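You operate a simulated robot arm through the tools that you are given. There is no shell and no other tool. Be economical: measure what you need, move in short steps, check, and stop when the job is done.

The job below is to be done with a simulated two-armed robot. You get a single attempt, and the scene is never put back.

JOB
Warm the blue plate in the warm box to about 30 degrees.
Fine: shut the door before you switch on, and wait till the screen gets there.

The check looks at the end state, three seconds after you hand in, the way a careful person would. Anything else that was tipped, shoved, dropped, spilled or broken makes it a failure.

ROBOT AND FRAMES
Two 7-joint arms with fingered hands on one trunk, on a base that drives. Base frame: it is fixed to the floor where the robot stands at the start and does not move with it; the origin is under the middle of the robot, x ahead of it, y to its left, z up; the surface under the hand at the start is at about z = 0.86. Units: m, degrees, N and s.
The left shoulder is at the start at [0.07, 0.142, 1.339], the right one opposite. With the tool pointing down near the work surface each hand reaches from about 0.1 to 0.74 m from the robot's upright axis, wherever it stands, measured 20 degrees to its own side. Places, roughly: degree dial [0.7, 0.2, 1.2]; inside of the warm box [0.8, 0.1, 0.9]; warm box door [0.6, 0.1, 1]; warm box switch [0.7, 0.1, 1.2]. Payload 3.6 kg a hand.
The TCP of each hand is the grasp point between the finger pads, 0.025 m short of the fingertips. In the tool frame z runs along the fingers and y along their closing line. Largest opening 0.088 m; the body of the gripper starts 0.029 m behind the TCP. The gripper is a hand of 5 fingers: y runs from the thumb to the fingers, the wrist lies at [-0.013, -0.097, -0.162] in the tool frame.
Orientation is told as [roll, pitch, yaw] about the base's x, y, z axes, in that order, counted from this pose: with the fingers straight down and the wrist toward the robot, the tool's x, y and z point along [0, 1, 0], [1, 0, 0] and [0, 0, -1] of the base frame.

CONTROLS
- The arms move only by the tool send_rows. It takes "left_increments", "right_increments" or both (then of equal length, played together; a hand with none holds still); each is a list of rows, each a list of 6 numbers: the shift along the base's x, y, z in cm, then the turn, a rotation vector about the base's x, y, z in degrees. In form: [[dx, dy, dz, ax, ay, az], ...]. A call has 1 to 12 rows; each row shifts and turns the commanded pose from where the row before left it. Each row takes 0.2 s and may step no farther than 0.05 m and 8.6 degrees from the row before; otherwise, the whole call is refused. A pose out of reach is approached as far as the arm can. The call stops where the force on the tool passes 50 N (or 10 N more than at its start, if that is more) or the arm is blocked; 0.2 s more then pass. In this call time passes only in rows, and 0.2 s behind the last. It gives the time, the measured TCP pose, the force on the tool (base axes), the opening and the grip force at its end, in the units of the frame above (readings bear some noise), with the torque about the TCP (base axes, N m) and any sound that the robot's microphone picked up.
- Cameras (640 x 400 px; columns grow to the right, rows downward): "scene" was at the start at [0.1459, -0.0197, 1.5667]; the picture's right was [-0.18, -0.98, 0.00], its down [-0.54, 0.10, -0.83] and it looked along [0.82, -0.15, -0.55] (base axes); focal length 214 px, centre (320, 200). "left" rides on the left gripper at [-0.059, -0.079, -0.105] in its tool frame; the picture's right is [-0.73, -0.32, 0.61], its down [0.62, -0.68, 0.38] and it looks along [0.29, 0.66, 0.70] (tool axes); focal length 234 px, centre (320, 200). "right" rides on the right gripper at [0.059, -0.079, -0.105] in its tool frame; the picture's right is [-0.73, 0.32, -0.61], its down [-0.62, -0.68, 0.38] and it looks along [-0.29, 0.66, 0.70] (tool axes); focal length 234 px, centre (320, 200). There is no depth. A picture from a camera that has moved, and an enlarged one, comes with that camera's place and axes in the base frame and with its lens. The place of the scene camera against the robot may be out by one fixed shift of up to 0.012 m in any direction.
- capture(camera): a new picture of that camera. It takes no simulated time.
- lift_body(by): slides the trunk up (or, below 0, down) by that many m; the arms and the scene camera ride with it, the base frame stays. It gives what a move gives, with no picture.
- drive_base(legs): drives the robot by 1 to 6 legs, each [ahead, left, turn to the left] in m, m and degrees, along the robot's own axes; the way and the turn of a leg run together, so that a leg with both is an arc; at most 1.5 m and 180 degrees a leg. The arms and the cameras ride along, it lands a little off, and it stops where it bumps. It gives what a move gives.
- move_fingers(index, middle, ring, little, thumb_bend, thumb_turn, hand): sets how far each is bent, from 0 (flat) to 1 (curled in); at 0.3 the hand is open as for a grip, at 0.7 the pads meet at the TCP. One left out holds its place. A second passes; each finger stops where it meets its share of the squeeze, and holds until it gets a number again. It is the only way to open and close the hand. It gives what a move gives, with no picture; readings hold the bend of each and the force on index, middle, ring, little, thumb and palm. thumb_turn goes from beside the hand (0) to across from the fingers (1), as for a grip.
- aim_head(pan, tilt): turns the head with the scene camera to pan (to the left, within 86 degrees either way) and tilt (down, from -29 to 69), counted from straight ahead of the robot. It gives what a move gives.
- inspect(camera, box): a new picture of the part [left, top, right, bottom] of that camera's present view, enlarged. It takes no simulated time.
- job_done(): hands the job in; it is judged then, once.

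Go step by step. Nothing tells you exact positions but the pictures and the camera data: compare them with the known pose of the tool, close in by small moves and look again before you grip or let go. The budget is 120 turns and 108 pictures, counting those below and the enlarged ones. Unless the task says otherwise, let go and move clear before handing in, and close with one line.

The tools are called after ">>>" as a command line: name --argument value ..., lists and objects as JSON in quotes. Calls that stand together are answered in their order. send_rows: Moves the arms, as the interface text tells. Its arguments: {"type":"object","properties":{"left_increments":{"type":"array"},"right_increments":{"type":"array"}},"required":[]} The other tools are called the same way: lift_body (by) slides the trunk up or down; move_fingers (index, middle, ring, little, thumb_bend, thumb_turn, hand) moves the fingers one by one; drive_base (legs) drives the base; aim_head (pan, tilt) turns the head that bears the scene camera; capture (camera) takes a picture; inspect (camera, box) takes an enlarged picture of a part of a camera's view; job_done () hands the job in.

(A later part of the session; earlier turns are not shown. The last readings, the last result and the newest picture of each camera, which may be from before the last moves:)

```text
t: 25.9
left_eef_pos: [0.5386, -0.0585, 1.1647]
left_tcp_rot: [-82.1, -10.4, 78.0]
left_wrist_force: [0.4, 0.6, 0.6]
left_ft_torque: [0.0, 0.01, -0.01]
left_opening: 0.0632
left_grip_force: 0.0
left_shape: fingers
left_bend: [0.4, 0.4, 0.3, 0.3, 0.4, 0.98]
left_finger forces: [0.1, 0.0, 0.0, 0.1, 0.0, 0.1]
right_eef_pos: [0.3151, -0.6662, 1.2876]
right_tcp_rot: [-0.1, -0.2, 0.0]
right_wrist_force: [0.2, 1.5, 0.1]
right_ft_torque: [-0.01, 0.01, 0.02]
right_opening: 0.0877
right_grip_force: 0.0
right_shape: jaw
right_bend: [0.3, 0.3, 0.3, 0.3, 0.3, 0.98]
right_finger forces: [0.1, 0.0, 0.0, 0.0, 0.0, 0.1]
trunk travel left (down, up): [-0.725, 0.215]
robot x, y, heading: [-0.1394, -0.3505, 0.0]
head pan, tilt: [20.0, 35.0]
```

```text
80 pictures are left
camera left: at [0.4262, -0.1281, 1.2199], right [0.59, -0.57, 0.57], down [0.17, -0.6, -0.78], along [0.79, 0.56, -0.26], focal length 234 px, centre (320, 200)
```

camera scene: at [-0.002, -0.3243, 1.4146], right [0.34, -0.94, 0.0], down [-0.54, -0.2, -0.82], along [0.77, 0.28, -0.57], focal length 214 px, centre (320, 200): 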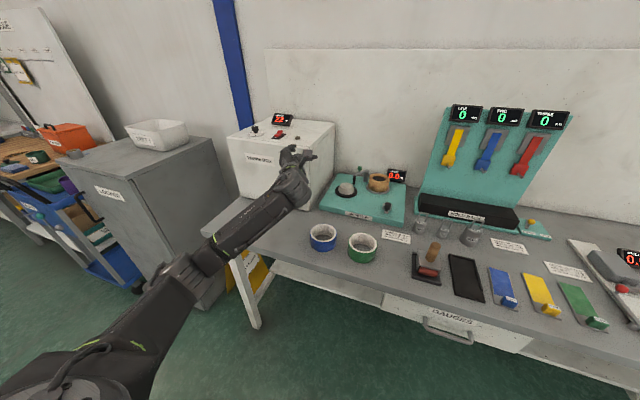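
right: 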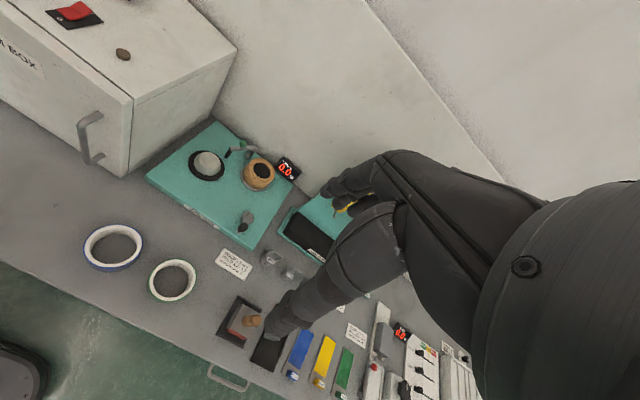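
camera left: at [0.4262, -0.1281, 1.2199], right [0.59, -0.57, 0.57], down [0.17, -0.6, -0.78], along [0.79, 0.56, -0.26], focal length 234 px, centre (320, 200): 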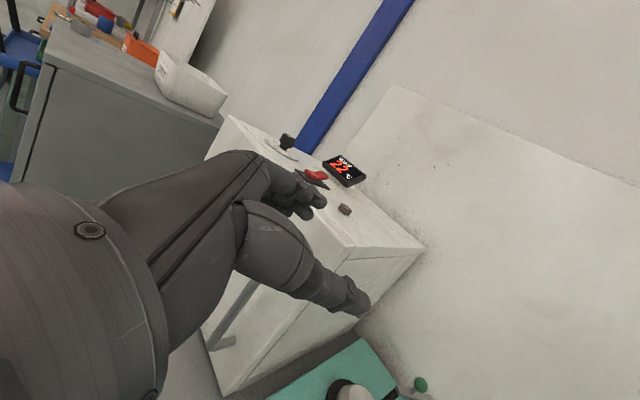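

Now reachable: the hand points forward with its closing line across the bar. I'll lower it to the handle's mid height, staying about 8 cm in front, and look.

>>> send_rows --left_increments '[[0, 1.2, -2.5, 0, 0, 2], [0, 1.2, -2.5, 0, 0, 2], [0, 1.2, -2.5, 0, 0, 2], [0, 1.2, -2.5, 0, 0, 2], [0, 1.0, -2.5, 0, 0, 2], [0, 0, -2, 0, 0, 0]]'

>>> capture --camera "left"

>>> inspect --camera "scene" --box '[190, 110, 350, 260]'

```text
t: 27.3
left_eef_pos: [0.5391, -0.0029, 1.0194]
left_tcp_rot: [-82.0, -10.6, 87.8]
left_wrist_force: [0.3, 0.0, 0.0]
left_ft_torque: [-0.01, -0.01, 0.0]
left_opening: 0.0634
left_grip_force: 0.2
left_shape: fingers
left_bend: [0.4, 0.4, 0.3, 0.3, 0.4, 0.98]
left_finger forces: [0.0, 0.0, 0.0, 0.1, 0.0, 0.1]
right_eef_pos: [0.3151, -0.668, 1.2864]
right_tcp_rot: [0.0, -0.1, 0.1]
right_wrist_force: [0.8, 0.2, 0.4]
right_ft_torque: [0.0, 0.01, 0.0]
right_opening: 0.0875
right_grip_force: 0.0
right_shape: jaw
right_bend: [0.3, 0.3, 0.3, 0.3, 0.3, 0.98]
right_finger forces: [0.1, 0.0, 0.0, 0.0, 0.1, 0.0]
trunk travel left (down, up): [-0.725, 0.215]
robot x, y, heading: [-0.1422, -0.3561, -0.1]
head pan, tilt: [20.0, 35.0]
```

```text
79 pictures are left
camera left: at [0.4398, -0.0905, 1.0754], right [0.69, -0.46, 0.56], down [0.27, -0.56, -0.78], along [0.68, 0.69, -0.26], focal length 234 px, centre (320, 200)
```

left: 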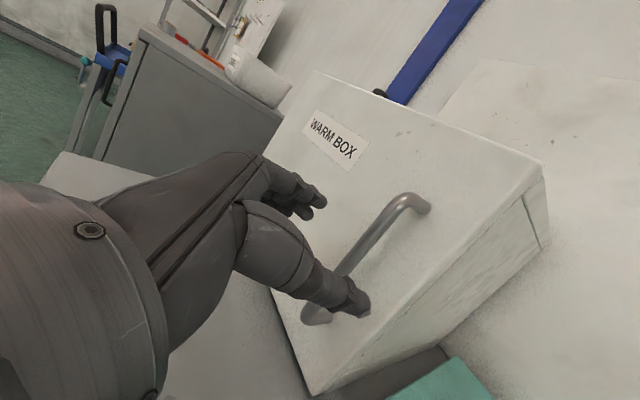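

```text
2.67 times, centred on (270, 185) of scene
camera zoom: at [-0.0012, -0.3259, 1.4145], right [0.34, -0.94, 0.0], down [-0.54, -0.2, -0.82], along [0.77, 0.28, -0.57], focal length 572 px, centre (453, 240)
```

zoom: 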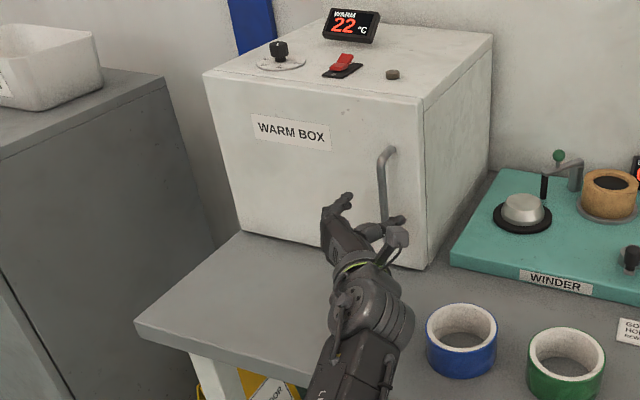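

The bar lies at about x≈0.61, y≈0.00, right in line with the gap between thumb and fingers. I'll advance 4.5 cm and look.

>>> send_rows --left_increments '[[1.5, 0.1, 0, 0, 0, 0], [1.5, 0.1, 0, 0, 0, 0], [1.5, 0.1, 0, 0, 0, 0]]'

>>> capture --camera "left"

>>> inspect --camera "scene" --box '[250, 140, 330, 210]'

```text
t: 28.1
left_eef_pos: [0.5815, 0.0004, 1.02]
left_tcp_rot: [-82.1, -10.4, 87.8]
left_wrist_force: [-0.2, -0.7, -0.4]
left_ft_torque: [0.02, -0.03, 0.03]
left_opening: 0.0634
left_grip_force: 0.0
left_shape: fingers
left_bend: [0.4, 0.4, 0.3, 0.3, 0.4, 0.98]
left_finger forces: [0.1, 0.1, 0.0, 0.1, 0.0, 0.0]
right_eef_pos: [0.3144, -0.6689, 1.2874]
right_tcp_rot: [-0.1, -0.2, -0.1]
right_wrist_force: [0.4, -0.5, 0.2]
right_ft_torque: [-0.02, -0.06, 0.0]
right_opening: 0.0876
right_grip_force: 0.0
right_shape: jaw
right_bend: [0.3, 0.3, 0.3, 0.3, 0.3, 0.98]
right_finger forces: [0.0, 0.1, 0.0, 0.1, 0.0, 0.0]
trunk travel left (down, up): [-0.725, 0.215]
robot x, y, heading: [-0.1441, -0.3523, -0.2]
head pan, tilt: [20.0, 35.0]
```

```text
77 pictures are left
camera left: at [0.4835, -0.0876, 1.0746], right [0.69, -0.46, 0.57], down [0.27, -0.56, -0.78], along [0.68, 0.69, -0.26], focal length 234 px, centre (320, 200)
```

left: 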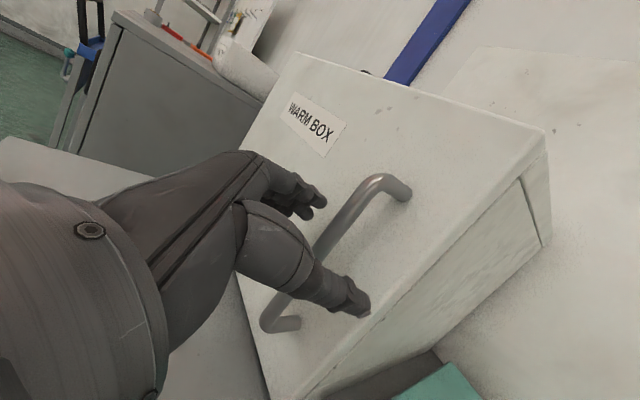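

```text
5.71 times, centred on (290, 175) of scene
camera zoom: at [-0.001, -0.3256, 1.4144], right [0.34, -0.94, 0.0], down [-0.54, -0.2, -0.82], along [0.77, 0.28, -0.57], focal length 1226 px, centre (491, 343)
```

zoom: 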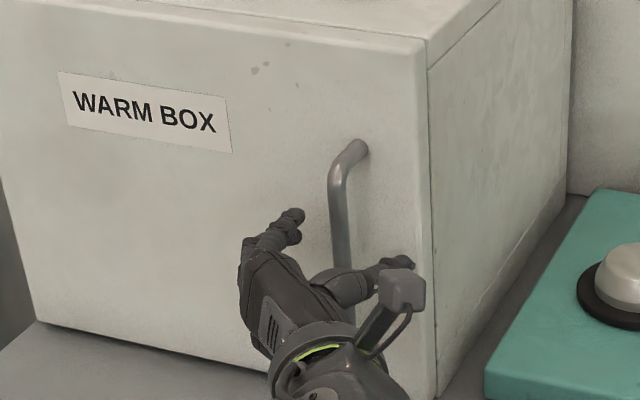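

The bar now lies between thumb and fingers, about 1 cm ahead of the grasp point. I'll advance 1.2 cm and close the hand on it.

>>> send_rows --left_increments '[[1.2, -0.3, 0, 0, 0, 0]]'

>>> move_fingers --hand "left" --index 0.68 --middle 0.68 --ring 0.68 --little 0.68 --thumb_bend 0.68

>>> capture --camera "left"

```text
t: 28.5
left_eef_pos: [0.5934, -0.0033, 1.0186]
left_tcp_rot: [-82.1, -10.5, 87.7]
left_wrist_force: [0.4, 0.6, -0.2]
left_ft_torque: [-0.01, 0.01, -0.03]
left_opening: 0.0635
left_grip_force: 0.0
left_shape: fingers
left_bend: [0.4, 0.4, 0.3, 0.3, 0.4, 0.98]
left_finger forces: [0.0, 0.0, 0.1, 0.1, 0.0, 0.1]
right_eef_pos: [0.3147, -0.6681, 1.2863]
right_tcp_rot: [0.0, -0.1, 0.0]
right_wrist_force: [-0.9, 0.3, -0.7]
right_ft_torque: [0.0, 0.02, 0.0]
right_opening: 0.0877
right_grip_force: 0.1
right_shape: jaw
right_bend: [0.3, 0.3, 0.3, 0.3, 0.3, 0.98]
right_finger forces: [0.0, 0.1, 0.0, 0.0, 0.0, 0.0]
trunk travel left (down, up): [-0.725, 0.215]
robot x, y, heading: [-0.1412, -0.3526, -0.1]
head pan, tilt: [20.0, 35.0]
```

```text
t: 29.5
left_eef_pos: [0.592, -0.0017, 1.0193]
left_tcp_rot: [-82.0, -10.4, 87.9]
left_wrist_force: [0.0, 1.5, 0.7]
left_ft_torque: [-0.02, -0.02, -0.01]
left_opening: 0.0054
left_grip_force: 1.1
left_shape: fingers
left_bend: [0.66, 0.68, 0.68, 0.68, 0.68, 0.98]
left_finger forces: [1.7, 0.1, 0.0, 0.0, 0.1, 0.0]
right_eef_pos: [0.3148, -0.6684, 1.2876]
right_tcp_rot: [0.0, -0.2, 0.1]
right_wrist_force: [0.3, 0.2, 0.2]
right_ft_torque: [0.01, 0.02, -0.03]
right_opening: 0.0876
right_grip_force: 0.0
right_shape: jaw
right_bend: [0.3, 0.3, 0.3, 0.3, 0.3, 0.98]
right_finger forces: [0.0, 0.0, 0.0, 0.1, 0.1, 0.0]
trunk travel left (down, up): [-0.725, 0.215]
robot x, y, heading: [-0.1419, -0.3539, -0.0]
head pan, tilt: [20.0, 35.0]
```

```text
75 pictures are left
camera left: at [0.4955, -0.0896, 1.0751], right [0.69, -0.46, 0.57], down [0.27, -0.56, -0.78], along [0.68, 0.69, -0.26], focal length 234 px, centre (320, 200)
```

left: 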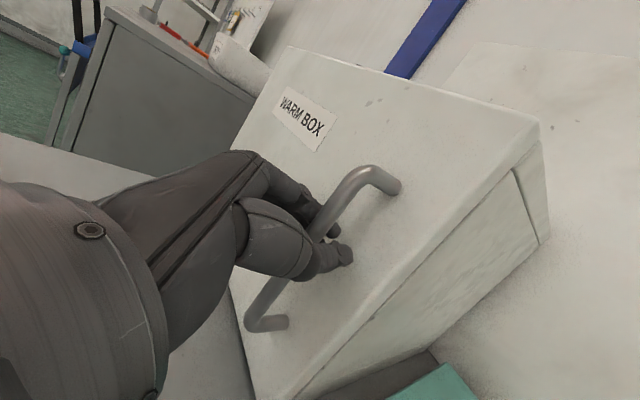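

The bar is caged inside the closed hand. I'll curl a bit more and pull gently along the door's arc as a test.

>>> move_fingers --hand "left" --index 0.75 --middle 0.78 --ring 0.78 --little 0.78 --thumb_bend 0.72

>>> send_rows --left_increments '[[-1.3, 0.3, 0, 0, 0, -2], [-1.3, 0.4, 0, 0, 0, -2], [-2.5, 0.85, 0, 0, 0, -3]]'

>>> capture --camera "left"

>>> inspect --camera "scene" --box '[190, 110, 350, 260]'

```text
t: 30.5
left_eef_pos: [0.5929, 0.0021, 1.0169]
left_tcp_rot: [-82.0, -10.2, 87.9]
left_wrist_force: [4.7, 21.0, 2.4]
left_ft_torque: [0.55, -0.04, -0.01]
left_opening: 0.0
left_grip_force: 12.0
left_shape: fingers
left_bend: [0.74, 0.77, 0.76, 0.77, 0.71, 0.97]
left_finger forces: [0.0, 3.5, 7.5, 14.5, 0.0, 0.0]
right_eef_pos: [0.3158, -0.6634, 1.289]
right_tcp_rot: [-0.2, -0.1, 0.0]
right_wrist_force: [0.7, -0.4, 0.2]
right_ft_torque: [-0.02, -0.01, -0.02]
right_opening: 0.0874
right_grip_force: 0.1
right_shape: jaw
right_bend: [0.3, 0.3, 0.3, 0.3, 0.3, 0.98]
right_finger forces: [0.0, 0.0, 0.0, 0.0, 0.0, 0.1]
trunk travel left (down, up): [-0.725, 0.215]
robot x, y, heading: [-0.1428, -0.352, 0.1]
head pan, tilt: [20.0, 35.0]
```

```text
t: 31.3
left_eef_pos: [0.5416, 0.0156, 1.0178]
left_tcp_rot: [-82.0, -10.3, 80.9]
left_wrist_force: [5.9, 16.4, 2.6]
left_ft_torque: [0.44, -0.1, -0.04]
left_opening: 0.0
left_grip_force: 10.0
left_shape: fingers
left_bend: [0.74, 0.77, 0.76, 0.77, 0.71, 0.97]
left_finger forces: [0.1, 2.5, 5.8, 11.9, 0.1, 0.1]
right_eef_pos: [0.3142, -0.6628, 1.2876]
right_tcp_rot: [-0.3, -0.2, 0.1]
right_wrist_force: [0.3, 0.3, -1.0]
right_ft_torque: [0.01, 0.0, 0.0]
right_opening: 0.0875
right_grip_force: 0.1
right_shape: jaw
right_bend: [0.3, 0.3, 0.3, 0.3, 0.3, 0.98]
right_finger forces: [0.0, 0.0, 0.0, 0.0, 0.0, 0.0]
trunk travel left (down, up): [-0.725, 0.215]
robot x, y, heading: [-0.1449, -0.3546, -0.1]
head pan, tilt: [20.0, 35.0]
```

```text
74 pictures are left
camera left: at [0.4352, -0.0584, 1.0735], right [0.62, -0.54, 0.57], down [0.2, -0.59, -0.78], along [0.76, 0.6, -0.26], focal length 234 px, centre (320, 200)
```

left: 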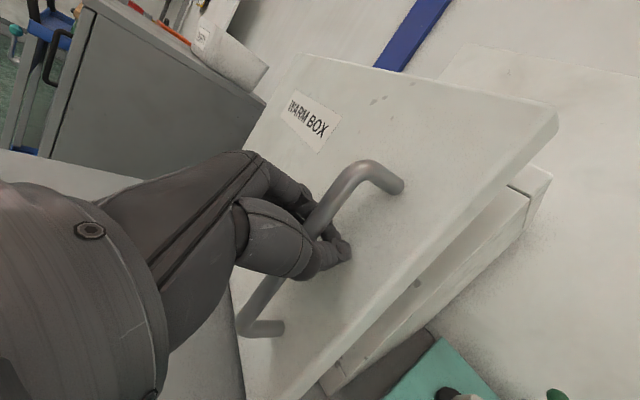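

```text
2.67 times, centred on (270, 185) of scene
camera zoom: at [-0.0014, -0.321, 1.4144], right [0.34, -0.94, 0.0], down [-0.54, -0.2, -0.82], along [0.77, 0.28, -0.57], focal length 572 px, centre (453, 240)
```

zoom: 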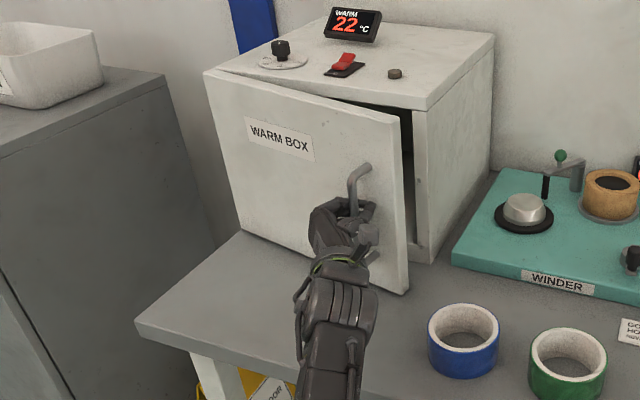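

The door opens easily. I'll keep pulling along the arc to about 55°.

>>> send_rows --left_increments '[[-2.4, 1.1, 0, 0, 0, -4], [-2.4, 1.3, 0, 0, 0, -4], [-2.2, 1.5, 0, 0, 0, -4], [-2.1, 1.7, 0, 0, 0, -4], [-1.9, 1.9, 0, 0, 0, -4], [-1.75, 2.0, 0, 0, 0, -4], [-1.6, 2.2, 0, 0, 0, -4], [-1.3, 2.3, 0, 0, 0, -4]]'

>>> capture --camera "scene"

>>> capture --camera "left"

```text
t: 33.1
left_eef_pos: [0.3862, 0.1564, 1.0161]
left_tcp_rot: [-82.0, -10.3, 48.8]
left_wrist_force: [6.6, 3.9, -0.6]
left_ft_torque: [0.12, -0.18, -0.04]
left_opening: 0.0001
left_grip_force: 4.6
left_shape: fingers
left_bend: [0.74, 0.78, 0.77, 0.77, 0.71, 0.97]
left_finger forces: [0.0, 0.1, 3.4, 6.5, 0.1, 0.0]
right_eef_pos: [0.3177, -0.6661, 1.2865]
right_tcp_rot: [-0.2, 0.0, -0.1]
right_wrist_force: [-0.5, 0.8, -0.3]
right_ft_torque: [-0.01, 0.0, -0.01]
right_opening: 0.0876
right_grip_force: 0.1
right_shape: jaw
right_bend: [0.3, 0.3, 0.3, 0.3, 0.3, 0.98]
right_finger forces: [0.0, 0.1, 0.0, 0.0, 0.0, 0.0]
trunk travel left (down, up): [-0.725, 0.215]
robot x, y, heading: [-0.1478, -0.3484, -0.1]
head pan, tilt: [20.0, 35.0]
```

```text
72 pictures are left
camera scene: at [0.001, -0.3245, 1.4141], right [0.34, -0.94, 0.0], down [-0.54, -0.2, -0.82], along [0.77, 0.28, -0.58], focal length 214 px, centre (320, 200)
```

scene: 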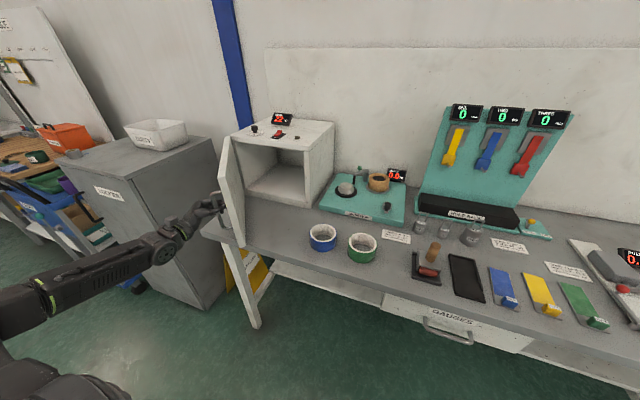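

```text
71 pictures are left
camera left: at [0.2556, 0.1506, 1.0739], right [0.25, -0.79, 0.57], down [-0.14, -0.61, -0.78], along [0.96, 0.11, -0.26], focal length 234 px, centre (320, 200)
```

left: 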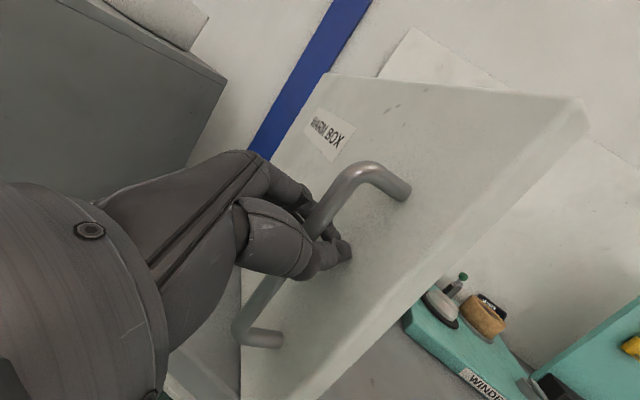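

The door is at about 50° and the arm is clear. I'll pull on to about 75°, keeping the hand's turn small so the elbow stays away from the cabinet.

>>> send_rows --left_increments '[[-1.1, 2.4, 0, 0, 0, -2], [-1.0, 2.5, 0, 0, 0, -2], [-0.7, 2.6, 0, 0, 0, -2], [-0.5, 2.6, 0, 0, 0, -2], [-0.2, 2.6, 0, 0, 0, -2]]'

>>> capture --camera "scene"

>>> capture --camera "left"

```text
t: 34.3
left_eef_pos: [0.3539, 0.2835, 1.0185]
left_tcp_rot: [-82.0, -10.2, 38.7]
left_wrist_force: [4.1, 0.0, -0.2]
left_ft_torque: [0.01, -0.15, -0.04]
left_opening: 0.0
left_grip_force: 2.9
left_shape: fingers
left_bend: [0.74, 0.78, 0.77, 0.77, 0.71, 0.97]
left_finger forces: [0.0, 0.0, 2.1, 4.7, 0.0, 0.0]
right_eef_pos: [0.3172, -0.6687, 1.2871]
right_tcp_rot: [0.1, 0.1, 0.0]
right_wrist_force: [0.4, 0.8, 0.0]
right_ft_torque: [-0.04, 0.01, 0.0]
right_opening: 0.0875
right_grip_force: 0.1
right_shape: jaw
right_bend: [0.3, 0.3, 0.3, 0.3, 0.3, 0.98]
right_finger forces: [0.0, 0.0, 0.1, 0.0, 0.1, 0.0]
trunk travel left (down, up): [-0.725, 0.215]
robot x, y, heading: [-0.1457, -0.3526, -0.4]
head pan, tilt: [20.0, 35.0]
```

```text
70 pictures are left
camera scene: at [0.0008, -0.3252, 1.4143], right [0.34, -0.94, 0.0], down [-0.54, -0.2, -0.82], along [0.77, 0.28, -0.58], focal length 214 px, centre (320, 200)
```

scene: 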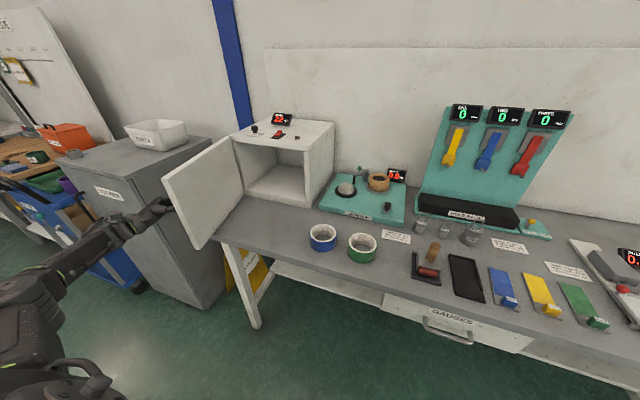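

```text
69 pictures are left
camera left: at [0.2236, 0.3, 1.0743], right [0.1, -0.82, 0.57], down [-0.25, -0.57, -0.78], along [0.96, -0.06, -0.26], focal length 234 px, centre (320, 200)
```

left: 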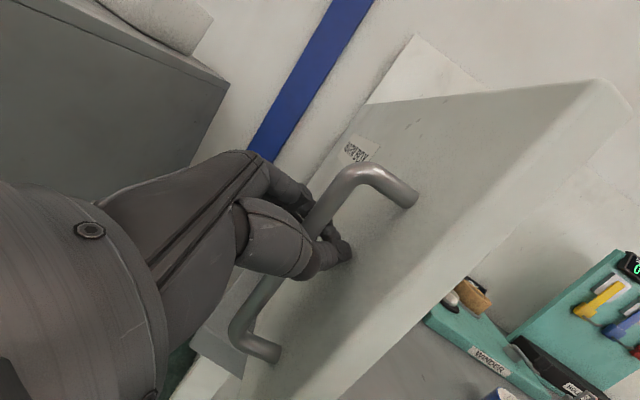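

The door stands at about 80°, box interior empty and well accessible. I'll release, retreat along the hand's axis, and back off.

>>> move_fingers --hand "left" --index 0.3 --middle 0.3 --ring 0.3 --little 0.3 --thumb_bend 0.3

>>> send_rows --left_increments '[[-1.3, 1.5, 0.2, 0, 0, 0], [-1.3, 1.5, 0.2, 0, 0, 0], [-1.3, 1.5, 0.2, 0, 0, 0], [-1.3, 1.5, 0.2, 0, 0, 0]]'

>>> capture --camera "left"

>>> capture --camera "scene"

```text
t: 35.3
left_eef_pos: [0.3512, 0.2824, 1.0191]
left_tcp_rot: [-82.0, -10.4, 38.8]
left_wrist_force: [0.3, 0.7, -0.4]
left_ft_torque: [0.04, 0.0, 0.0]
left_opening: 0.0845
left_grip_force: 0.1
left_shape: fingers
left_bend: [0.3, 0.3, 0.3, 0.3, 0.3, 0.98]
left_finger forces: [0.0, 0.1, 0.1, 0.0, 0.1, 0.0]
right_eef_pos: [0.314, -0.6685, 1.287]
right_tcp_rot: [-0.1, 0.0, 0.0]
right_wrist_force: [-0.4, 0.7, -0.2]
right_ft_torque: [-0.01, 0.0, 0.0]
right_opening: 0.0878
right_grip_force: 0.1
right_shape: jaw
right_bend: [0.3, 0.3, 0.3, 0.3, 0.3, 0.98]
right_finger forces: [0.1, 0.0, 0.1, 0.0, 0.0, 0.0]
trunk travel left (down, up): [-0.725, 0.215]
robot x, y, heading: [-0.1403, -0.3492, -0.0]
head pan, tilt: [20.0, 35.0]
```

```text
t: 36.3
left_eef_pos: [0.3062, 0.3327, 1.0268]
left_tcp_rot: [-82.0, -10.3, 38.8]
left_wrist_force: [0.6, 0.1, 0.1]
left_ft_torque: [0.01, -0.01, -0.01]
left_opening: 0.0845
left_grip_force: 0.1
left_shape: fingers
left_bend: [0.3, 0.3, 0.3, 0.3, 0.3, 0.98]
left_finger forces: [0.1, 0.1, 0.0, 0.0, 0.1, 0.1]
left hand out of reach, approached as far as the arm can: row 4
right_eef_pos: [0.3149, -0.669, 1.2877]
right_tcp_rot: [-0.1, 0.0, 0.1]
right_wrist_force: [0.5, -0.7, -0.2]
right_ft_torque: [0.02, -0.02, 0.02]
right_opening: 0.0875
right_grip_force: 0.0
right_shape: jaw
right_bend: [0.3, 0.3, 0.3, 0.3, 0.3, 0.98]
right_finger forces: [0.1, 0.1, 0.0, 0.1, 0.0, 0.1]
trunk travel left (down, up): [-0.725, 0.215]
robot x, y, heading: [-0.1443, -0.3516, 0.0]
head pan, tilt: [20.0, 35.0]
```

```text
68 pictures are left
camera left: at [0.1772, 0.3504, 1.0829], right [0.1, -0.82, 0.57], down [-0.25, -0.57, -0.78], along [0.96, -0.06, -0.26], focal length 234 px, centre (320, 200)
```

left: 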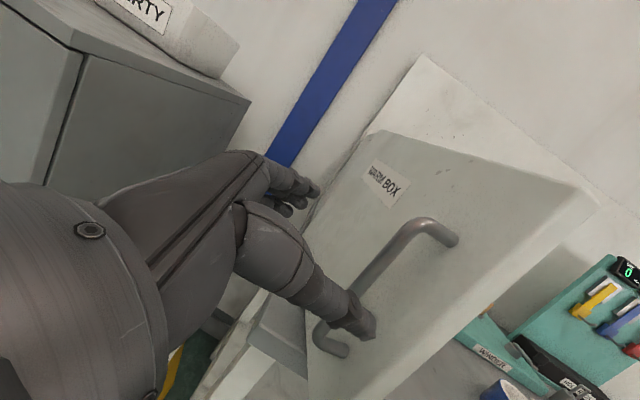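

```text
67 pictures are left
camera scene: at [-0.0006, -0.3257, 1.4144], right [0.34, -0.94, 0.0], down [-0.54, -0.2, -0.82], along [0.77, 0.28, -0.57], focal length 214 px, centre (320, 200)
```

scene: 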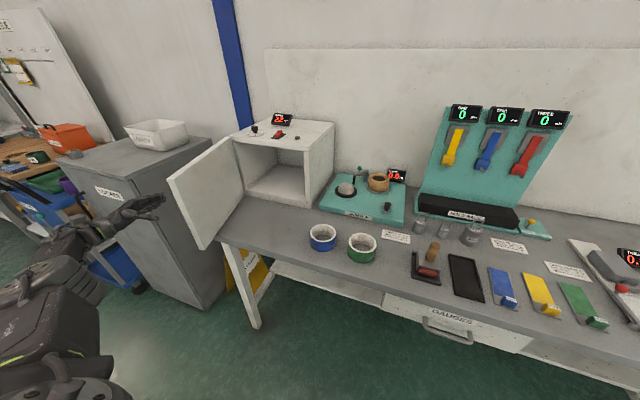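

The hand is clear of the bar. I'll drive back, then over to the right in front of the plates.

>>> drive_base --legs '[[-0.2, 0, 0], [0, -0.5, 0]]'

>>> capture --camera "scene"

```text
t: 40.5
left_eef_pos: [0.1118, -0.1735, 1.0262]
left_tcp_rot: [-82.0, -10.4, 38.5]
left_wrist_force: [0.3, 0.1, 0.1]
left_ft_torque: [-0.02, 0.02, 0.01]
left_opening: 0.0848
left_grip_force: 0.1
left_shape: fingers
left_bend: [0.3, 0.3, 0.3, 0.3, 0.3, 0.98]
left_finger forces: [0.1, 0.0, 0.0, 0.0, 0.0, 0.1]
right_eef_pos: [0.1137, -1.1746, 1.2874]
right_tcp_rot: [-0.1, -0.1, -0.4]
right_wrist_force: [0.4, 0.1, 0.7]
right_ft_torque: [-0.02, 0.0, 0.0]
right_opening: 0.0879
right_grip_force: 0.1
right_shape: jaw
right_bend: [0.3, 0.3, 0.3, 0.3, 0.3, 0.98]
right_finger forces: [0.1, 0.0, 0.0, 0.1, 0.2, 0.0]
trunk travel left (down, up): [-0.725, 0.215]
robot x, y, heading: [-0.3448, -0.858, -0.5]
head pan, tilt: [20.0, 35.0]
```

```text
66 pictures are left
camera scene: at [-0.2003, -0.8306, 1.4145], right [0.34, -0.94, 0.0], down [-0.54, -0.19, -0.82], along [0.77, 0.28, -0.57], focal length 214 px, centre (320, 200)
```

scene: 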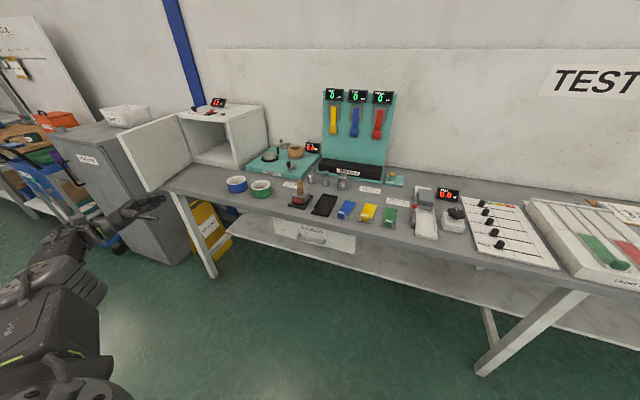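

I'm in front of the plates, standing back. I'll bring the left hand in front of me, fingers down again, before driving up to the table.

>>> send_rows --left_increments '[[0, -4.5, 1.1, 6.82, 3.23, -2.23], [0, -4.5, 1.1, 6.82, 3.23, -2.23], [0, -4.5, 1.1, 6.82, 3.23, -2.23], [0, -4.5, 1.1, 6.82, 3.23, -2.23], [0, -4.5, 1.1, 6.82, 3.23, -2.23], [0, -4.5, 1.1, 6.82, 3.23, -2.23], [0, -4.5, 1.1, 6.82, 3.23, -2.23], [0, -4.5, 1.1, 6.82, 3.23, -2.23], [0, -4.5, 1.1, 6.82, 3.23, -2.23], [0, -4.5, 1.1, 6.82, 3.23, -2.23], [0, -4.5, 1.1, 6.82, 3.23, -2.23]]'

>>> aim_head --pan 10 --tilt 35

>>> capture --camera "scene"

```text
t: 42.9
left_eef_pos: [0.1095, -0.6716, 1.1471]
left_tcp_rot: [0.2, 0.5, -0.1]
left_wrist_force: [0.8, -0.9, 0.0]
left_ft_torque: [0.01, 0.0, -0.02]
left_opening: 0.0849
left_grip_force: 0.0
left_shape: fingers
left_bend: [0.3, 0.3, 0.3, 0.3, 0.3, 0.98]
left_finger forces: [0.0, 0.0, 0.0, 0.1, 0.1, 0.0]
right_eef_pos: [0.1152, -1.1772, 1.2869]
right_tcp_rot: [0.1, 0.0, -0.3]
right_wrist_force: [-0.2, -1.2, -0.1]
right_ft_torque: [-0.03, 0.03, -0.03]
right_opening: 0.0879
right_grip_force: 0.1
right_shape: jaw
right_bend: [0.3, 0.3, 0.3, 0.3, 0.3, 0.98]
right_finger forces: [0.0, 0.0, 0.0, 0.0, 0.0, 0.0]
trunk travel left (down, up): [-0.725, 0.215]
robot x, y, heading: [-0.3421, -0.857, -0.4]
head pan, tilt: [20.0, 35.0]
```

```text
t: 43.6
left_eef_pos: [0.1102, -0.6687, 1.1479]
left_tcp_rot: [0.0, 0.3, -0.1]
left_wrist_force: [-0.3, 0.6, -0.2]
left_ft_torque: [0.04, 0.01, -0.02]
left_opening: 0.0846
left_grip_force: 0.0
left_shape: fingers
left_bend: [0.3, 0.3, 0.3, 0.3, 0.3, 0.98]
left_finger forces: [0.0, 0.0, 0.1, 0.1, 0.0, 0.0]
right_eef_pos: [0.115, -1.1768, 1.287]
right_tcp_rot: [0.0, -0.1, -0.3]
right_wrist_force: [-0.4, 0.0, -0.9]
right_ft_torque: [0.0, -0.01, 0.01]
right_opening: 0.0876
right_grip_force: 0.1
right_shape: jaw
right_bend: [0.3, 0.3, 0.3, 0.3, 0.3, 0.98]
right_finger forces: [0.0, 0.0, 0.1, 0.0, 0.1, 0.0]
trunk travel left (down, up): [-0.725, 0.215]
robot x, y, heading: [-0.3445, -0.8549, -0.1]
head pan, tilt: [10.0, 35.0]
```

```text
65 pictures are left
camera scene: at [-0.1964, -0.8464, 1.4145], right [0.17, -0.99, 0.0], down [-0.57, -0.1, -0.82], along [0.81, 0.14, -0.57], focal length 214 px, centre (320, 200)
```

scene: 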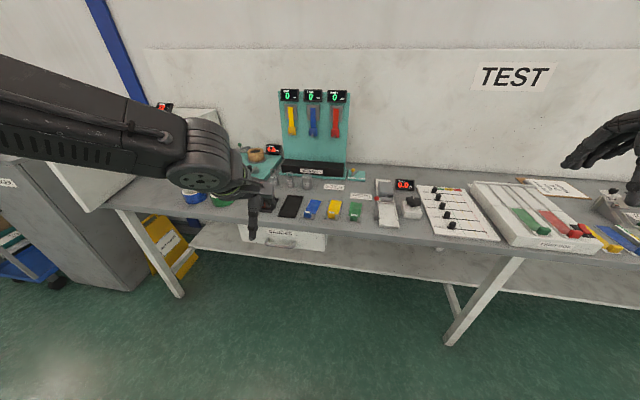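

Left hand is fingers-down again. I'll drive ahead 0.25 m to the table and look from both cameras.

>>> drive_base --legs '[[0.25, 0, 0]]'

>>> capture --camera "left"

>>> capture --camera "scene"

```text
t: 45.5
left_eef_pos: [0.3656, -0.6699, 1.1479]
left_tcp_rot: [0.1, 0.2, -0.2]
left_wrist_force: [0.2, 0.3, 0.6]
left_ft_torque: [-0.01, -0.01, -0.03]
left_opening: 0.085
left_grip_force: 0.0
left_shape: fingers
left_bend: [0.3, 0.3, 0.3, 0.3, 0.3, 0.98]
left_finger forces: [0.0, 0.0, 0.1, 0.0, 0.1, 0.1]
right_eef_pos: [0.3697, -1.1765, 1.2869]
right_tcp_rot: [0.0, -0.2, -0.3]
right_wrist_force: [-0.3, 0.4, 0.1]
right_ft_torque: [0.02, -0.01, 0.01]
right_opening: 0.0879
right_grip_force: 0.1
right_shape: jaw
right_bend: [0.3, 0.3, 0.3, 0.3, 0.3, 0.98]
right_finger forces: [0.0, 0.0, 0.0, 0.1, 0.0, 0.0]
trunk travel left (down, up): [-0.725, 0.215]
robot x, y, heading: [-0.084, -0.8589, -0.5]
head pan, tilt: [10.0, 35.0]
```

```text
64 pictures are left
camera left: at [0.2886, -0.7293, 1.2525], right [-0.33, -0.73, -0.61], down [-0.68, 0.63, -0.38], along [0.65, 0.29, -0.7], focal length 234 px, centre (320, 200)
```

left: 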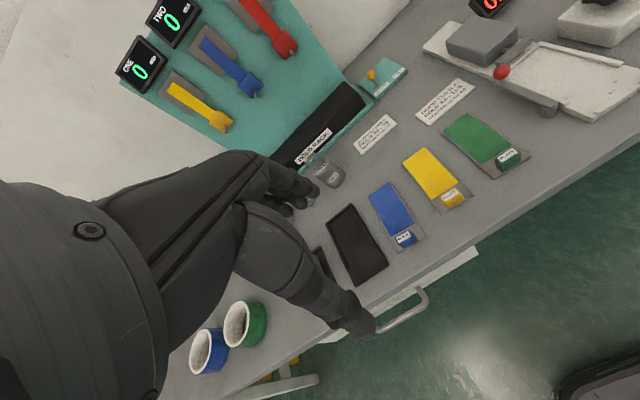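

```text
63 pictures are left
camera scene: at [0.059, -0.8475, 1.4147], right [0.17, -0.99, 0.0], down [-0.56, -0.1, -0.82], along [0.81, 0.14, -0.57], focal length 214 px, centre (320, 200)
```

scene: 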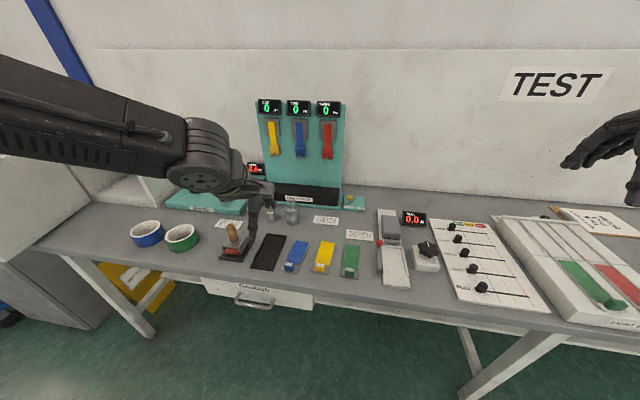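

Block handle at about [0.446, −0.682] by the hand camera, matching the first estimate. I'll move the hand above it and down to z≈0.98.

>>> send_rows --left_increments '[[2, -0.3, -3, 0, 0, 0], [2, -0.3, -3, 0, 0, 0], [2, -0.3, -3, 0, 0, 0], [2, -0.3, -3, 0, 0, 0], [0, 0, -3, 0, 0, 0], [0, 0, -2, 0, 0, 0]]'

>>> capture --camera "left"

>>> inspect --camera "scene" --box '[200, 160, 400, 310]'

```text
t: 46.9
left_eef_pos: [0.447, -0.6823, 0.9785]
left_tcp_rot: [0.0, 0.3, -0.2]
left_wrist_force: [-0.6, -0.8, 0.5]
left_ft_torque: [-0.02, -0.04, 0.0]
left_opening: 0.0845
left_grip_force: 0.1
left_shape: fingers
left_bend: [0.3, 0.3, 0.3, 0.3, 0.3, 0.98]
left_finger forces: [0.0, 0.1, 0.1, 0.1, 0.0, 0.1]
right_eef_pos: [0.3712, -1.1771, 1.2879]
right_tcp_rot: [0.0, -0.1, -0.3]
right_wrist_force: [0.4, 0.9, 0.2]
right_ft_torque: [0.0, -0.02, 0.0]
right_opening: 0.0878
right_grip_force: 0.0
right_shape: jaw
right_bend: [0.3, 0.3, 0.3, 0.3, 0.3, 0.98]
right_finger forces: [0.1, 0.0, 0.0, 0.0, 0.0, 0.0]
trunk travel left (down, up): [-0.725, 0.215]
robot x, y, heading: [-0.0828, -0.8576, -0.2]
head pan, tilt: [10.0, 35.0]
```

```text
62 pictures are left
camera left: at [0.3706, -0.7412, 1.0826], right [-0.33, -0.73, -0.61], down [-0.68, 0.63, -0.38], along [0.65, 0.29, -0.7], focal length 234 px, centre (320, 200)
```

left: 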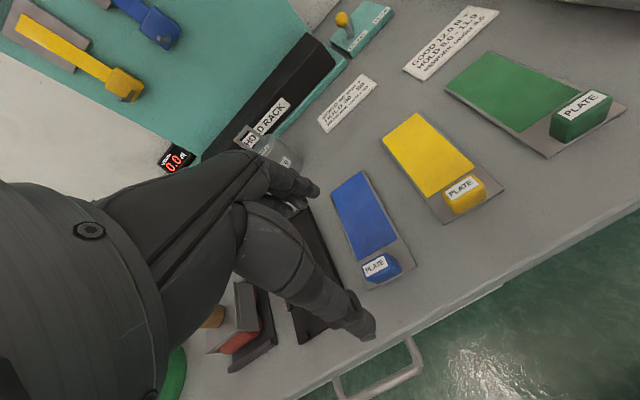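

```text
2.67 times, centred on (300, 235) of scene
camera zoom: at [0.061, -0.8473, 1.4145], right [0.17, -0.99, 0.0], down [-0.57, -0.1, -0.82], along [0.81, 0.14, -0.57], focal length 572 px, centre (373, 107)
```

zoom: 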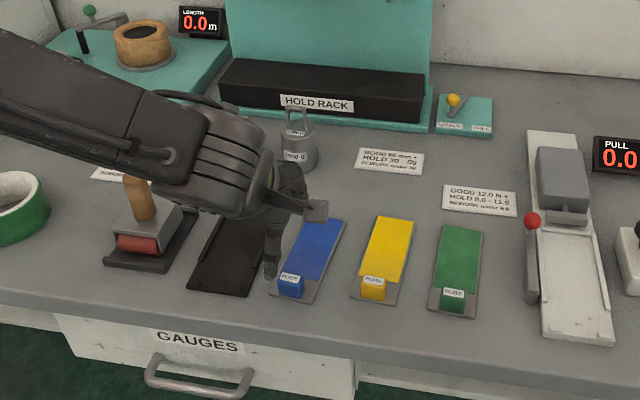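

I'll enlarge the view of the block to get its centre and height before going down.

>>> inspect --camera "left" --box '[320, 160, 430, 300]'

```text
2.86 times, centred on (375, 230) of left
camera zoom: at [0.3706, -0.7412, 1.0826], right [-0.33, -0.73, -0.61], down [-0.68, 0.63, -0.38], along [0.65, 0.29, -0.7], focal length 669 px, centre (163, 114)
```

zoom: 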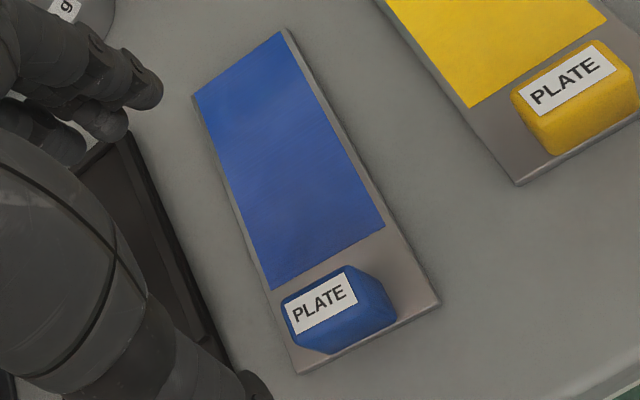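

The plate is skewed about −5.6°, block centre ≈[0.449, −0.682], top z≈0.89. I'll align the yaw, descend, half-close, and look.

>>> send_rows --left_increments '[[0.1, 0, -2.5, 0, 0, -2.5], [0.1, 0, -2.5, 0, 0, -3], [0, 0, -2, 0, 0, 0]]'

>>> move_fingers --hand "left" --index 0.48 --middle 0.48 --thumb_bend 0.48

>>> inspect --camera "left" --box '[240, 130, 440, 330]'

>>> inspect --camera "scene" --box '[230, 200, 350, 290]'

```text
t: 47.7
left_eef_pos: [0.4485, -0.683, 0.9084]
left_tcp_rot: [-0.1, 0.3, -5.7]
left_wrist_force: [-0.3, 0.3, -0.2]
left_ft_torque: [0.02, 0.0, -0.01]
left_opening: 0.0847
left_grip_force: 0.1
left_shape: fingers
left_bend: [0.3, 0.3, 0.3, 0.3, 0.3, 0.98]
left_finger forces: [0.0, 0.0, 0.0, 0.0, 0.0, 0.0]
right_eef_pos: [0.3709, -1.1767, 1.2868]
right_tcp_rot: [0.1, -0.1, -0.4]
right_wrist_force: [-0.8, -0.5, -0.5]
right_ft_torque: [0.02, -0.01, -0.03]
right_opening: 0.0876
right_grip_force: 0.0
right_shape: jaw
right_bend: [0.3, 0.3, 0.3, 0.3, 0.3, 0.98]
right_finger forces: [0.1, 0.0, 0.0, 0.1, 0.0, 0.1]
trunk travel left (down, up): [-0.725, 0.215]
robot x, y, heading: [-0.0846, -0.8586, -0.1]
head pan, tilt: [10.0, 35.0]
```

```text
t: 48.7
left_eef_pos: [0.4481, -0.683, 0.9098]
left_tcp_rot: [0.0, 0.2, -5.8]
left_wrist_force: [-0.1, -0.7, -0.8]
left_ft_torque: [0.0, -0.02, 0.04]
left_opening: 0.0467
left_grip_force: 0.1
left_shape: fingers
left_bend: [0.48, 0.48, 0.3, 0.3, 0.48, 0.98]
left_finger forces: [0.0, 0.0, 0.0, 0.0, 0.0, 0.0]
right_eef_pos: [0.3709, -1.1771, 1.2874]
right_tcp_rot: [0.0, -0.1, -0.3]
right_wrist_force: [-0.6, -0.6, -0.1]
right_ft_torque: [0.02, 0.01, 0.01]
right_opening: 0.0878
right_grip_force: 0.1
right_shape: jaw
right_bend: [0.3, 0.3, 0.3, 0.3, 0.3, 0.98]
right_finger forces: [0.0, 0.0, 0.0, 0.0, 0.1, 0.0]
trunk travel left (down, up): [-0.725, 0.215]
robot x, y, heading: [-0.0885, -0.8574, -0.5]
head pan, tilt: [10.0, 35.0]
```

```text
2.00 times, centred on (340, 230) of left
camera zoom: at [0.3666, -0.7338, 1.0125], right [-0.4, -0.69, -0.61], down [-0.62, 0.69, -0.38], along [0.68, 0.22, -0.7], focal length 468 px, centre (280, 140)
```

zoom: 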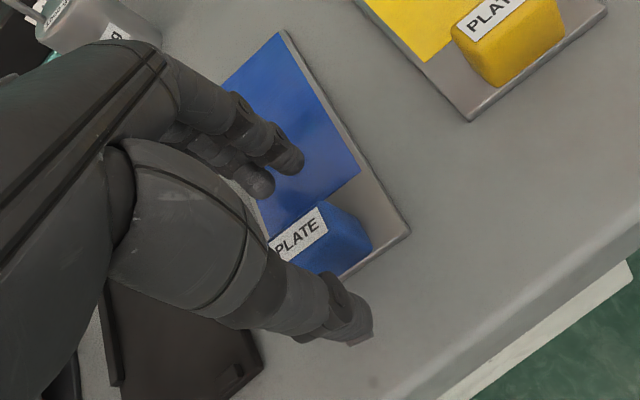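

```text
4.44 times, centred on (290, 245) of scene
camera zoom: at [0.0604, -0.8476, 1.4145], right [0.17, -0.99, 0.0], down [-0.57, -0.1, -0.82], along [0.81, 0.14, -0.57], focal length 953 px, centre (453, 0)
```

zoom: 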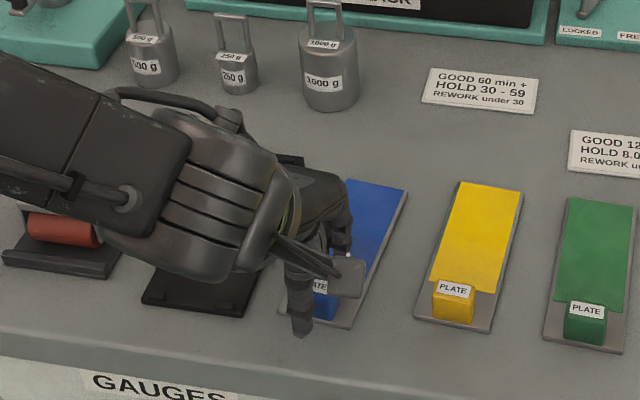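

The predicted block position matches the picture, so the hand is centred. I'll go down in small steps watching the force.

>>> send_rows --left_increments '[[0, 0, -0.5, 0, 0, 0], [0, 0, -0.5, 0, 0, 0]]'

>>> send_rows --left_increments '[[0, 0, -0.4, 0, 0, 0]]'

```text
t: 49.3
left_eef_pos: [0.4497, -0.6826, 0.8985]
left_tcp_rot: [0.1, 0.3, -5.6]
left_wrist_force: [-0.5, -0.7, -1.9]
left_ft_torque: [-0.04, -0.03, -0.01]
left_opening: 0.0463
left_grip_force: 0.2
left_shape: fingers
left_bend: [0.48, 0.48, 0.3, 0.3, 0.48, 0.98]
left_finger forces: [0.0, 0.1, 0.0, 0.0, 0.0, 0.0]
right_eef_pos: [0.3713, -1.1767, 1.2872]
right_tcp_rot: [0.0, -0.1, -0.3]
right_wrist_force: [0.1, 0.0, 0.2]
right_ft_torque: [0.03, -0.02, 0.0]
right_opening: 0.0878
right_grip_force: 0.1
right_shape: jaw
right_bend: [0.3, 0.3, 0.3, 0.3, 0.3, 0.98]
right_finger forces: [0.0, 0.1, 0.1, 0.0, 0.1, 0.2]
trunk travel left (down, up): [-0.725, 0.215]
robot x, y, heading: [-0.0873, -0.8557, -0.4]
head pan, tilt: [10.0, 35.0]
```

```text
t: 49.7
left_eef_pos: [0.4482, -0.6806, 0.8961]
left_tcp_rot: [0.0, 0.3, -5.7]
left_wrist_force: [-0.5, 0.4, 0.6]
left_ft_torque: [0.02, 0.04, 0.0]
left_opening: 0.0466
left_grip_force: 0.1
left_shape: fingers
left_bend: [0.48, 0.48, 0.3, 0.3, 0.48, 0.98]
left_finger forces: [0.0, 0.0, 0.1, 0.0, 0.1, 0.0]
right_eef_pos: [0.372, -1.1771, 1.287]
right_tcp_rot: [-0.1, -0.1, -0.3]
right_wrist_force: [0.3, 0.2, 0.1]
right_ft_torque: [-0.03, 0.03, 0.0]
right_opening: 0.0877
right_grip_force: 0.0
right_shape: jaw
right_bend: [0.3, 0.3, 0.3, 0.3, 0.3, 0.98]
right_finger forces: [0.1, 0.1, 0.0, 0.0, 0.1, 0.0]
trunk travel left (down, up): [-0.725, 0.215]
robot x, y, heading: [-0.0854, -0.8591, -0.4]
head pan, tilt: [10.0, 35.0]
```

No contact yet at 0.895. I'll close the fingers on the block from here.

>>> move_fingers --hand "left" --index 0.62 --middle 0.62 --thumb_bend 0.62

>>> inspect --camera "left" --box '[240, 130, 440, 330]'

```text
t: 50.7
left_eef_pos: [0.449, -0.6808, 0.8966]
left_tcp_rot: [0.1, 0.2, -5.7]
left_wrist_force: [-0.1, 0.8, 0.3]
left_ft_torque: [0.01, 0.01, -0.02]
left_opening: 0.016
left_grip_force: 0.0
left_shape: fingers
left_bend: [0.62, 0.62, 0.3, 0.3, 0.62, 0.98]
left_finger forces: [0.0, 0.0, 0.1, 0.1, 0.0, 0.0]
right_eef_pos: [0.3717, -1.1764, 1.2877]
right_tcp_rot: [-0.1, -0.1, -0.3]
right_wrist_force: [-1.0, 0.0, 0.0]
right_ft_torque: [0.01, 0.04, 0.0]
right_opening: 0.0879
right_grip_force: 0.2
right_shape: jaw
right_bend: [0.3, 0.3, 0.3, 0.3, 0.3, 0.98]
right_finger forces: [0.1, 0.0, 0.0, 0.0, 0.0, 0.1]
trunk travel left (down, up): [-0.725, 0.215]
robot x, y, heading: [-0.0897, -0.8598, -0.5]
head pan, tilt: [10.0, 35.0]
```

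```text
2.00 times, centred on (340, 230) of left
camera zoom: at [0.3658, -0.732, 1.0005], right [-0.4, -0.69, -0.61], down [-0.62, 0.69, -0.38], along [0.68, 0.22, -0.7], focal length 468 px, centre (280, 140)
```

zoom: 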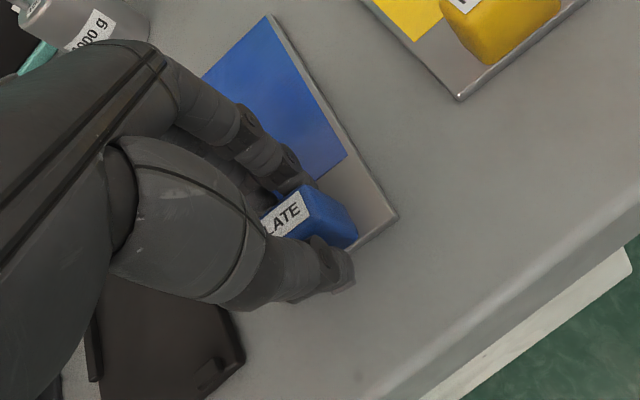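

No contact yet though the fingers flank the block; it's lower than the pads. I'll open slightly, descend up to 1 cm more with force checks, and close again.

>>> move_fingers --hand "left" --index 0.52 --middle 0.52 --thumb_bend 0.52

>>> send_rows --left_increments '[[0, 0, -0.3, 0, 0, 0], [0, 0, -0.3, 0, 0, 0]]'

>>> move_fingers --hand "left" --index 0.66 --middle 0.66 --thumb_bend 0.66

>>> inspect --camera "left" --box '[240, 130, 440, 330]'

```text
t: 51.7
left_eef_pos: [0.4488, -0.6811, 0.8967]
left_tcp_rot: [0.1, 0.3, -5.8]
left_wrist_force: [0.7, -0.4, -1.0]
left_ft_torque: [0.01, 0.01, 0.0]
left_opening: 0.0368
left_grip_force: 0.1
left_shape: fingers
left_bend: [0.52, 0.52, 0.3, 0.3, 0.52, 0.98]
left_finger forces: [0.0, 0.0, 0.0, 0.1, 0.1, 0.0]
right_eef_pos: [0.3708, -1.1779, 1.2866]
right_tcp_rot: [0.0, -0.1, -0.4]
right_wrist_force: [0.4, 0.3, 0.5]
right_ft_torque: [-0.01, 0.0, -0.01]
right_opening: 0.0877
right_grip_force: 0.0
right_shape: jaw
right_bend: [0.3, 0.3, 0.3, 0.3, 0.3, 0.98]
right_finger forces: [0.0, 0.0, 0.0, 0.1, 0.0, 0.0]
trunk travel left (down, up): [-0.725, 0.215]
robot x, y, heading: [-0.0851, -0.8598, -0.2]
head pan, tilt: [10.0, 35.0]
```

```text
t: 52.3
left_eef_pos: [0.4463, -0.6783, 0.8939]
left_tcp_rot: [0.0, 0.2, -5.7]
left_wrist_force: [0.7, 0.5, 3.8]
left_ft_torque: [-0.01, -0.12, -0.02]
left_opening: 0.0365
left_grip_force: 2.0
left_shape: fingers
left_bend: [0.52, 0.51, 0.3, 0.3, 0.52, 0.98]
left_finger forces: [0.0, 3.4, 0.0, 0.0, 0.0, 0.0]
left hand out of reach, approached as far as the arm can: row 1
right_eef_pos: [0.3699, -1.1766, 1.2879]
right_tcp_rot: [0.0, -0.2, -0.3]
right_wrist_force: [-0.4, 0.6, 0.1]
right_ft_torque: [0.0, 0.0, -0.01]
right_opening: 0.0875
right_grip_force: 0.1
right_shape: jaw
right_bend: [0.3, 0.3, 0.3, 0.3, 0.3, 0.98]
right_finger forces: [0.1, 0.0, 0.1, 0.0, 0.1, 0.0]
trunk travel left (down, up): [-0.725, 0.215]
robot x, y, heading: [-0.0843, -0.8538, -0.4]
head pan, tilt: [10.0, 35.0]
```

```text
t: 53.3
left_eef_pos: [0.4447, -0.6781, 0.8943]
left_tcp_rot: [0.0, 0.4, -5.7]
left_wrist_force: [0.3, 0.0, 0.0]
left_ft_torque: [0.02, -0.03, -0.04]
left_opening: 0.0112
left_grip_force: 1.9
left_shape: fingers
left_bend: [0.64, 0.65, 0.3, 0.3, 0.64, 0.97]
left_finger forces: [0.8, 0.8, 0.0, 0.0, 1.8, 0.0]
right_eef_pos: [0.3705, -1.1768, 1.287]
right_tcp_rot: [0.0, -0.1, -0.3]
right_wrist_force: [-0.6, -0.4, 0.5]
right_ft_torque: [-0.01, -0.01, 0.0]
right_opening: 0.0876
right_grip_force: 0.1
right_shape: jaw
right_bend: [0.3, 0.3, 0.3, 0.3, 0.3, 0.98]
right_finger forces: [0.1, 0.1, 0.1, 0.0, 0.0, 0.0]
trunk travel left (down, up): [-0.725, 0.215]
robot x, y, heading: [-0.0831, -0.8572, -0.4]
head pan, tilt: [10.0, 35.0]
```

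```text
2.00 times, centred on (340, 230) of left
camera zoom: at [0.3638, -0.7296, 0.9976], right [-0.4, -0.69, -0.61], down [-0.62, 0.69, -0.38], along [0.68, 0.22, -0.7], focal length 468 px, centre (280, 140)
```

zoom: 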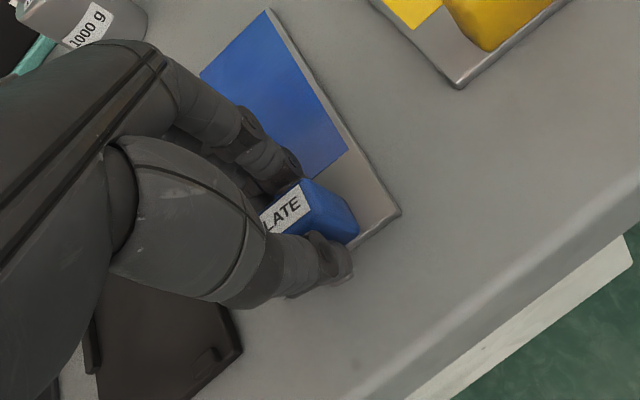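

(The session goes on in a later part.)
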